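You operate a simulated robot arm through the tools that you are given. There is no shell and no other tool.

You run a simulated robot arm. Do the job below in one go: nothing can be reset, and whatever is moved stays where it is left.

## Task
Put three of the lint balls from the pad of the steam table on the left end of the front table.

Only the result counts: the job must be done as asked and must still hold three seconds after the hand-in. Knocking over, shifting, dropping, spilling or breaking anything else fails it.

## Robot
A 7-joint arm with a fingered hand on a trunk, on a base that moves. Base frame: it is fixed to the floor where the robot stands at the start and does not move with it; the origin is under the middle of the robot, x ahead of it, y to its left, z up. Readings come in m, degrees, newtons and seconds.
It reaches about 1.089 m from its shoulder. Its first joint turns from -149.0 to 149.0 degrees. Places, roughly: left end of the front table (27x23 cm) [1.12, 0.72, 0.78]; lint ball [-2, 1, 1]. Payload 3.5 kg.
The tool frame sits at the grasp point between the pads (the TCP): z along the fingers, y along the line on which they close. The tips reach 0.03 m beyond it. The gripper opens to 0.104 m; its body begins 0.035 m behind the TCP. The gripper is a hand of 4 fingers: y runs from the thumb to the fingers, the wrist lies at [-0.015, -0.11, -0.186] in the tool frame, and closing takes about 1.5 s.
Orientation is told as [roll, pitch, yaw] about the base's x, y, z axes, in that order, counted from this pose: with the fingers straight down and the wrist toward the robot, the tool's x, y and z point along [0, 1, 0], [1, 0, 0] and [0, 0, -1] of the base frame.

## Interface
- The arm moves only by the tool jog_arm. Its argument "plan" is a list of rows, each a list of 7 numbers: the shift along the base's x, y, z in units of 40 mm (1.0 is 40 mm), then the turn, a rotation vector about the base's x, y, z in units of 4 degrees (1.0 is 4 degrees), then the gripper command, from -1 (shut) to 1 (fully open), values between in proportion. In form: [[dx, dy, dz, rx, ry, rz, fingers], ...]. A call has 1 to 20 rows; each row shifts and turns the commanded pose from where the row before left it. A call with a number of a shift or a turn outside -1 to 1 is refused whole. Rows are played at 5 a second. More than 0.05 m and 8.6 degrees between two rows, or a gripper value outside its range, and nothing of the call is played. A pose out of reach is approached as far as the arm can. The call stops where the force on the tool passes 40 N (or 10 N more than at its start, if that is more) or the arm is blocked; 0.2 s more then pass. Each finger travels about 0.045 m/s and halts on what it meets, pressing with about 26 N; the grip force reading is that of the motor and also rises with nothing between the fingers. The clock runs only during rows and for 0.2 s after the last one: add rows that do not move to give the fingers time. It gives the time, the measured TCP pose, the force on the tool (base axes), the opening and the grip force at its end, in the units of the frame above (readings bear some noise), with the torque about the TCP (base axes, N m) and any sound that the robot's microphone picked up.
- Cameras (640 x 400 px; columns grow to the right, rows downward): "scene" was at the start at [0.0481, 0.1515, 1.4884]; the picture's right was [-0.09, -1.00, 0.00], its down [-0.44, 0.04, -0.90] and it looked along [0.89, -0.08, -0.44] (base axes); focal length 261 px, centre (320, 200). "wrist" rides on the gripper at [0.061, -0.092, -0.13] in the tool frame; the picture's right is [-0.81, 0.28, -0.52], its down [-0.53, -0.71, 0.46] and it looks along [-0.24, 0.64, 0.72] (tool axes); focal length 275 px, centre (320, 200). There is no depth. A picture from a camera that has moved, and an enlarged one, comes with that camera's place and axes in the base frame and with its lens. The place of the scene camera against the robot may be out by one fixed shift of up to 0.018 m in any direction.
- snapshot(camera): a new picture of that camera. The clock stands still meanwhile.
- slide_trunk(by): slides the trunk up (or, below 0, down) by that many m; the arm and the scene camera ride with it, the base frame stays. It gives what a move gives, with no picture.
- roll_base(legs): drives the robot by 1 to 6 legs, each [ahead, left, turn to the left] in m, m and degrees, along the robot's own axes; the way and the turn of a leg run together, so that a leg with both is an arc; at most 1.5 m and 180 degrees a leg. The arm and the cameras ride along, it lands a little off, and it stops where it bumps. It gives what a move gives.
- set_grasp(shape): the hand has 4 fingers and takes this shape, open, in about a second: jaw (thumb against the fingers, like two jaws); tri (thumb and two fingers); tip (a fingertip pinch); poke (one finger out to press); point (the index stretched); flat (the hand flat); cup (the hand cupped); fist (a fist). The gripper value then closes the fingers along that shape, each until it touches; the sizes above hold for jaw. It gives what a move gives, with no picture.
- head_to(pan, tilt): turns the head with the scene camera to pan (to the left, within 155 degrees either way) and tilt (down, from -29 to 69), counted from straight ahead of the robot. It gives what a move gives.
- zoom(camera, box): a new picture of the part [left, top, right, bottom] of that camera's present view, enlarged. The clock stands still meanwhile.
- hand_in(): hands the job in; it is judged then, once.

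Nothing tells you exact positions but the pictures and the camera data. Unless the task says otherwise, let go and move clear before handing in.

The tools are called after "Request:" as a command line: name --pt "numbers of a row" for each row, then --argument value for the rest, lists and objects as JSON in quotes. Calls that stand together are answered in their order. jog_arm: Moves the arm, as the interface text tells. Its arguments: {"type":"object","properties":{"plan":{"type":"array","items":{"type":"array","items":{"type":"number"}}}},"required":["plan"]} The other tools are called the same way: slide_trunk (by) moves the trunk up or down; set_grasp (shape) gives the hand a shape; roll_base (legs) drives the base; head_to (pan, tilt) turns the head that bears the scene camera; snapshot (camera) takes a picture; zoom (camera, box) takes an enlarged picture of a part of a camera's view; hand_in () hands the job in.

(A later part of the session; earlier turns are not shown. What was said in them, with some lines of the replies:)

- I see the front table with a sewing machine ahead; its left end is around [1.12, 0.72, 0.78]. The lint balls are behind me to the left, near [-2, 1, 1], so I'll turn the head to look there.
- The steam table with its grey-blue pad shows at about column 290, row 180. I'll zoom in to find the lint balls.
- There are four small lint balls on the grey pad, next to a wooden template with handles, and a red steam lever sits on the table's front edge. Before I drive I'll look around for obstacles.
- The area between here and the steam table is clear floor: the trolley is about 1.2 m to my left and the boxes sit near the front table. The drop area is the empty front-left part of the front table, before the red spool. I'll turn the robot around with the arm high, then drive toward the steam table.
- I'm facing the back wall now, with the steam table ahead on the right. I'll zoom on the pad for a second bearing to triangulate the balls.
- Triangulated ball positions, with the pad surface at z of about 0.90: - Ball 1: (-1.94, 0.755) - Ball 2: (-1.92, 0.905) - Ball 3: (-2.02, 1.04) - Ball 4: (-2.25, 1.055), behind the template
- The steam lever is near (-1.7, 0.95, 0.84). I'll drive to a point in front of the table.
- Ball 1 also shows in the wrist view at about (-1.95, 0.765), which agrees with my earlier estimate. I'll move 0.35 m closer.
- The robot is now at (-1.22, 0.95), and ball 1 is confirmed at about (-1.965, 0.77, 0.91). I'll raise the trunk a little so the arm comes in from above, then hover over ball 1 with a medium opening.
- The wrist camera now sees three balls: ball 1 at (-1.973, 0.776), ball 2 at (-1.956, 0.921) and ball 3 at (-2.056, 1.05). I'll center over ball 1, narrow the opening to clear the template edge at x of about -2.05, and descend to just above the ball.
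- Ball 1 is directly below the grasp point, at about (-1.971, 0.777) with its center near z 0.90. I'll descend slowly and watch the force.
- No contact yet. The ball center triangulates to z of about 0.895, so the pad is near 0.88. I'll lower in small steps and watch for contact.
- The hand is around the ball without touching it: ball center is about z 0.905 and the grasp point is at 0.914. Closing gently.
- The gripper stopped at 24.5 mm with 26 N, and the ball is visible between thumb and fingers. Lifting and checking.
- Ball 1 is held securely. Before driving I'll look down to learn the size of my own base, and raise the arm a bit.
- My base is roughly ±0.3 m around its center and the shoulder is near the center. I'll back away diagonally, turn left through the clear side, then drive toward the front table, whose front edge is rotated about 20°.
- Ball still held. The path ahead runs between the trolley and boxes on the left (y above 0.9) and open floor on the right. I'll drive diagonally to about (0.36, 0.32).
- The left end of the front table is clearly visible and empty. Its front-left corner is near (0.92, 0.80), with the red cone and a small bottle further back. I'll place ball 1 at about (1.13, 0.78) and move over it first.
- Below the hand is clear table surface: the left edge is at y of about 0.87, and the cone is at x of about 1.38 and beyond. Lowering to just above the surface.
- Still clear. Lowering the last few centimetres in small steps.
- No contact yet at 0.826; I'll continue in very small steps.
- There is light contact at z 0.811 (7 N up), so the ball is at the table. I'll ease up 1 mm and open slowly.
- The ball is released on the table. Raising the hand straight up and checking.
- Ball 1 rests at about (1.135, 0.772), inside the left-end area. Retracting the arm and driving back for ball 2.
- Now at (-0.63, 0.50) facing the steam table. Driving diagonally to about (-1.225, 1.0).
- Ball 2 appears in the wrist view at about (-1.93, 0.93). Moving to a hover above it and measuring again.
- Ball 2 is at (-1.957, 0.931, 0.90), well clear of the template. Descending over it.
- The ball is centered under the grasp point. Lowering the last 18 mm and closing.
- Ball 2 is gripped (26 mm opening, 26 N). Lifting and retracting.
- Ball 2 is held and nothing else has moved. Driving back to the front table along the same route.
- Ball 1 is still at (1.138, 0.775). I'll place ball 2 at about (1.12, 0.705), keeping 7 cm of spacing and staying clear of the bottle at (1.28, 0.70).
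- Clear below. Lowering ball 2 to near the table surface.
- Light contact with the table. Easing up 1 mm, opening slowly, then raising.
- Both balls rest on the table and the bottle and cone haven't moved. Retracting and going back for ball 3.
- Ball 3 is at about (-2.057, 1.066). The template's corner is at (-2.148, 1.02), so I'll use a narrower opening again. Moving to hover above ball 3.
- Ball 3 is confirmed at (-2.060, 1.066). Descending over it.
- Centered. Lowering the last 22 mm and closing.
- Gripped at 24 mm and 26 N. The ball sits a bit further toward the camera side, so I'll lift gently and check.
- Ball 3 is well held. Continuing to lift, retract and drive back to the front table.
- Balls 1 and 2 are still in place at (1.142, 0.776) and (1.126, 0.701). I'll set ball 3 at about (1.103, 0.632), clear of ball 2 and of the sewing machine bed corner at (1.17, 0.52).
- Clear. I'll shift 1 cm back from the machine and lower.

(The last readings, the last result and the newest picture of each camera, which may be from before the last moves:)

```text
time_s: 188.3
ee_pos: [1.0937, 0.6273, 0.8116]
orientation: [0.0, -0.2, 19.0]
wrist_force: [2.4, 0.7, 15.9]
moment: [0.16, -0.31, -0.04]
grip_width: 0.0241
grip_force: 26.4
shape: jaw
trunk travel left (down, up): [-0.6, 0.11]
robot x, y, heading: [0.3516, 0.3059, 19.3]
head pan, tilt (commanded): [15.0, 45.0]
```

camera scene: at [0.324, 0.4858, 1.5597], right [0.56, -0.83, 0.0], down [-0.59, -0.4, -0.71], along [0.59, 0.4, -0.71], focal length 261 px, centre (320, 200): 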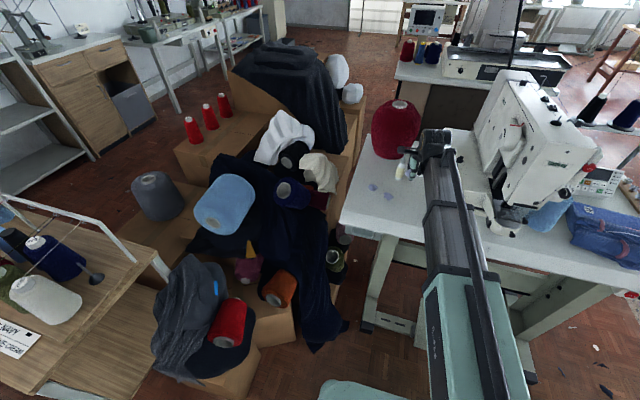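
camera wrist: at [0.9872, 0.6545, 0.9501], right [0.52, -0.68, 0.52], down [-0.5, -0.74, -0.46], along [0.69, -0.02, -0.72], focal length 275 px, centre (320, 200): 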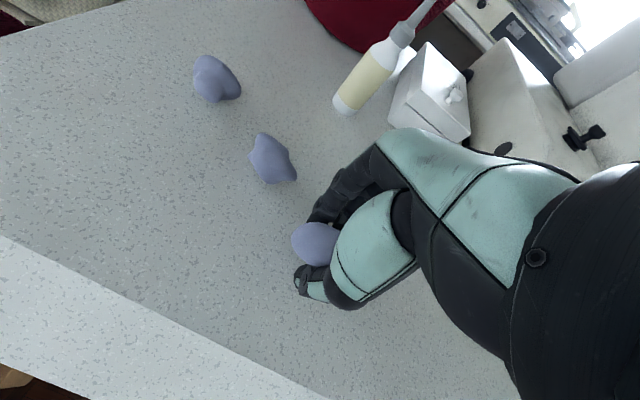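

Contact with the table (16 N). Easing up about 2.5 mm, opening modestly, then lifting straight up.

Request:
jog_arm --pt "0 0 0.06 0 0 0 -0.7" --pt "0 0 0 0 0 0 -0.5" --pt "0 0 0 0 0 0 -0.4" --pt "0 0 0 0 0 0 -0.3" --pt "0 0 0 0 0 0 -0.15" --pt "0 0 0 0 0 0 0" --pt "0 0 0 0 0 0 0.15" --pt "0 0 0 0 0 0 0.2" --pt "0 0 0 0 0 0 0.2"

Request:
snapshot --camera "wrist"

```text
time_s: 190.3
ee_pos: [1.0941, 0.6275, 0.8105]
orientation: [0.0, 0.0, 19.0]
wrist_force: [-0.1, 0.1, -0.8]
moment: [-0.04, 0.01, -0.04]
grip_width: 0.0622
grip_force: 0.1
shape: jaw
trunk travel left (down, up): [-0.6, 0.11]
robot x, y, heading: [0.3512, 0.3063, 19.2]
head pan, tilt (commanded): [15.0, 45.0]
```

```text
taken
camera wrist: at [0.9872, 0.6551, 0.9423], right [0.52, -0.68, 0.52], down [-0.5, -0.74, -0.46], along [0.69, -0.02, -0.72], focal length 275 px, centre (320, 200)
```

wrist: 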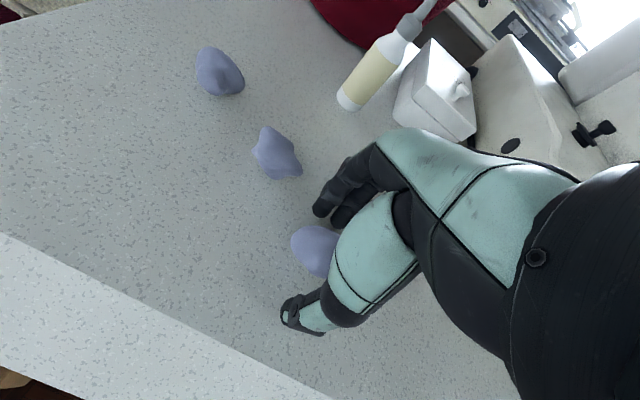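

Request:
jog_arm --pt "0 0 0.3 0 0 0 0.2" --pt "0 0 0.6 0 0 0 0.2" --pt "0 0 0.9 0 0 0 0.2" --pt "0 0 0.9 0 0 0 0.2" --pt "0 0 0.9 0 0 0 0.2" --pt "0 0 0.9 0 0 0 0.2" --pt "0 0 0.9 0 0 0 0.2" --pt "0 0 0.9 0 0 0 0.2" --pt "-0.82 -0.431 0.375 0 0 0 0.3" --pt "-0.82 -0.431 0.375 0 0 0 0.3" --pt "-0.82 -0.431 0.375 0 0 0 0.3" --pt "-0.82 -0.431 0.375 0 0 0 0.3" --pt "-0.82 -0.431 0.375 0 0 0 0.3" --pt "-0.82 -0.431 0.375 0 0 0 0.3" --pt "0 0 0 0 0 0 0.3"

Request:
snapshot --camera "wrist"

Request:
snapshot --camera "scene"

Request:
zoom --camera "scene" --box '[330, 90, 490, 260]'

```text
time_s: 193.5
ee_pos: [0.8967, 0.5241, 1.1542]
orientation: [0.1, 0.1, 19.0]
wrist_force: [-1.0, -0.1, -0.1]
moment: [0.0, 0.02, 0.03]
grip_width: 0.0673
grip_force: 0.0
shape: jaw
trunk travel left (down, up): [-0.6, 0.11]
robot x, y, heading: [0.3553, 0.3076, 19.1]
head pan, tilt (commanded): [15.0, 45.0]
```

```text
taken
camera wrist: at [0.7892, 0.5517, 1.2844], right [0.52, -0.68, 0.52], down [-0.5, -0.74, -0.46], along [0.69, -0.02, -0.72], focal length 275 px, centre (320, 200)
```

wrist: 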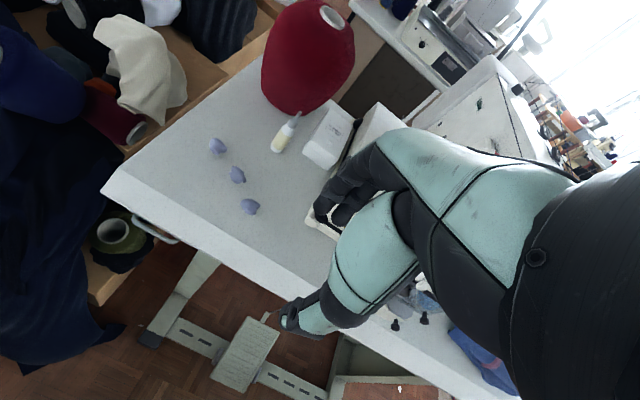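

```text
taken
camera scene: at [0.3239, 0.4858, 1.5597], right [0.56, -0.83, 0.0], down [-0.59, -0.4, -0.71], along [0.59, 0.4, -0.71], focal length 261 px, centre (320, 200)
```

scene: 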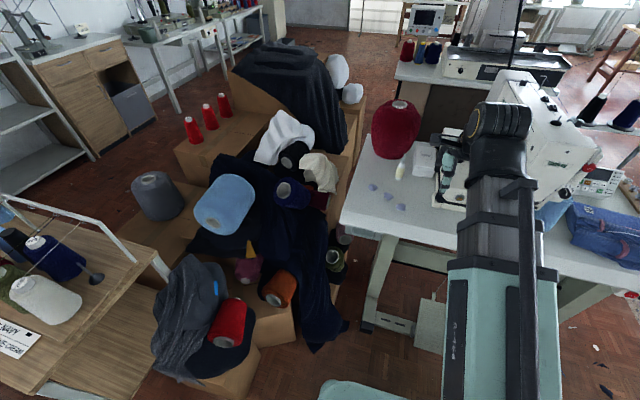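

```text
2.35 times, centred on (410, 175) of scene
camera zoom: at [0.3239, 0.4858, 1.5597], right [0.56, -0.83, 0.0], down [-0.59, -0.4, -0.71], along [0.59, 0.4, -0.71], focal length 613 px, centre (108, 259)
```

zoom: 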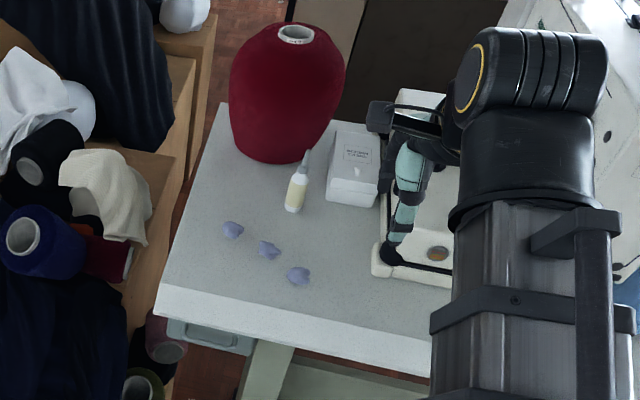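

All three lint balls rest on the left end of the front table, at about (1.14, 0.776), (1.126, 0.70) and (1.096, 0.63). They are apart from each other and from the bottle, cone and sewing machine, and nothing else was disturbed. The hand is open and clear, so I'm handing in.

Request:
hand_in

```text
The job is handed in.
```

Three lint balls from the steam table's pad are on the left end of the front table. The job is handed in, but no verdict has come back yet.

- **Positions:** the balls sit at about (1.14, 0.78), (1.13, 0.70) and (1.10, 0.63), within the 27x23 cm area by my camera estimates.
- **Surroundings:** in the last pictures the bottle, red cone and sewing machine on the front table look unmoved. On the steam table the wooden template and the red lever also look unmoved.
- **Left behind:** the fourth lint ball is still on the pad, behind ball 3 and beyond the template's right end.
- **Arm:** the hand is open and about 30 cm above the table, clear of everything.
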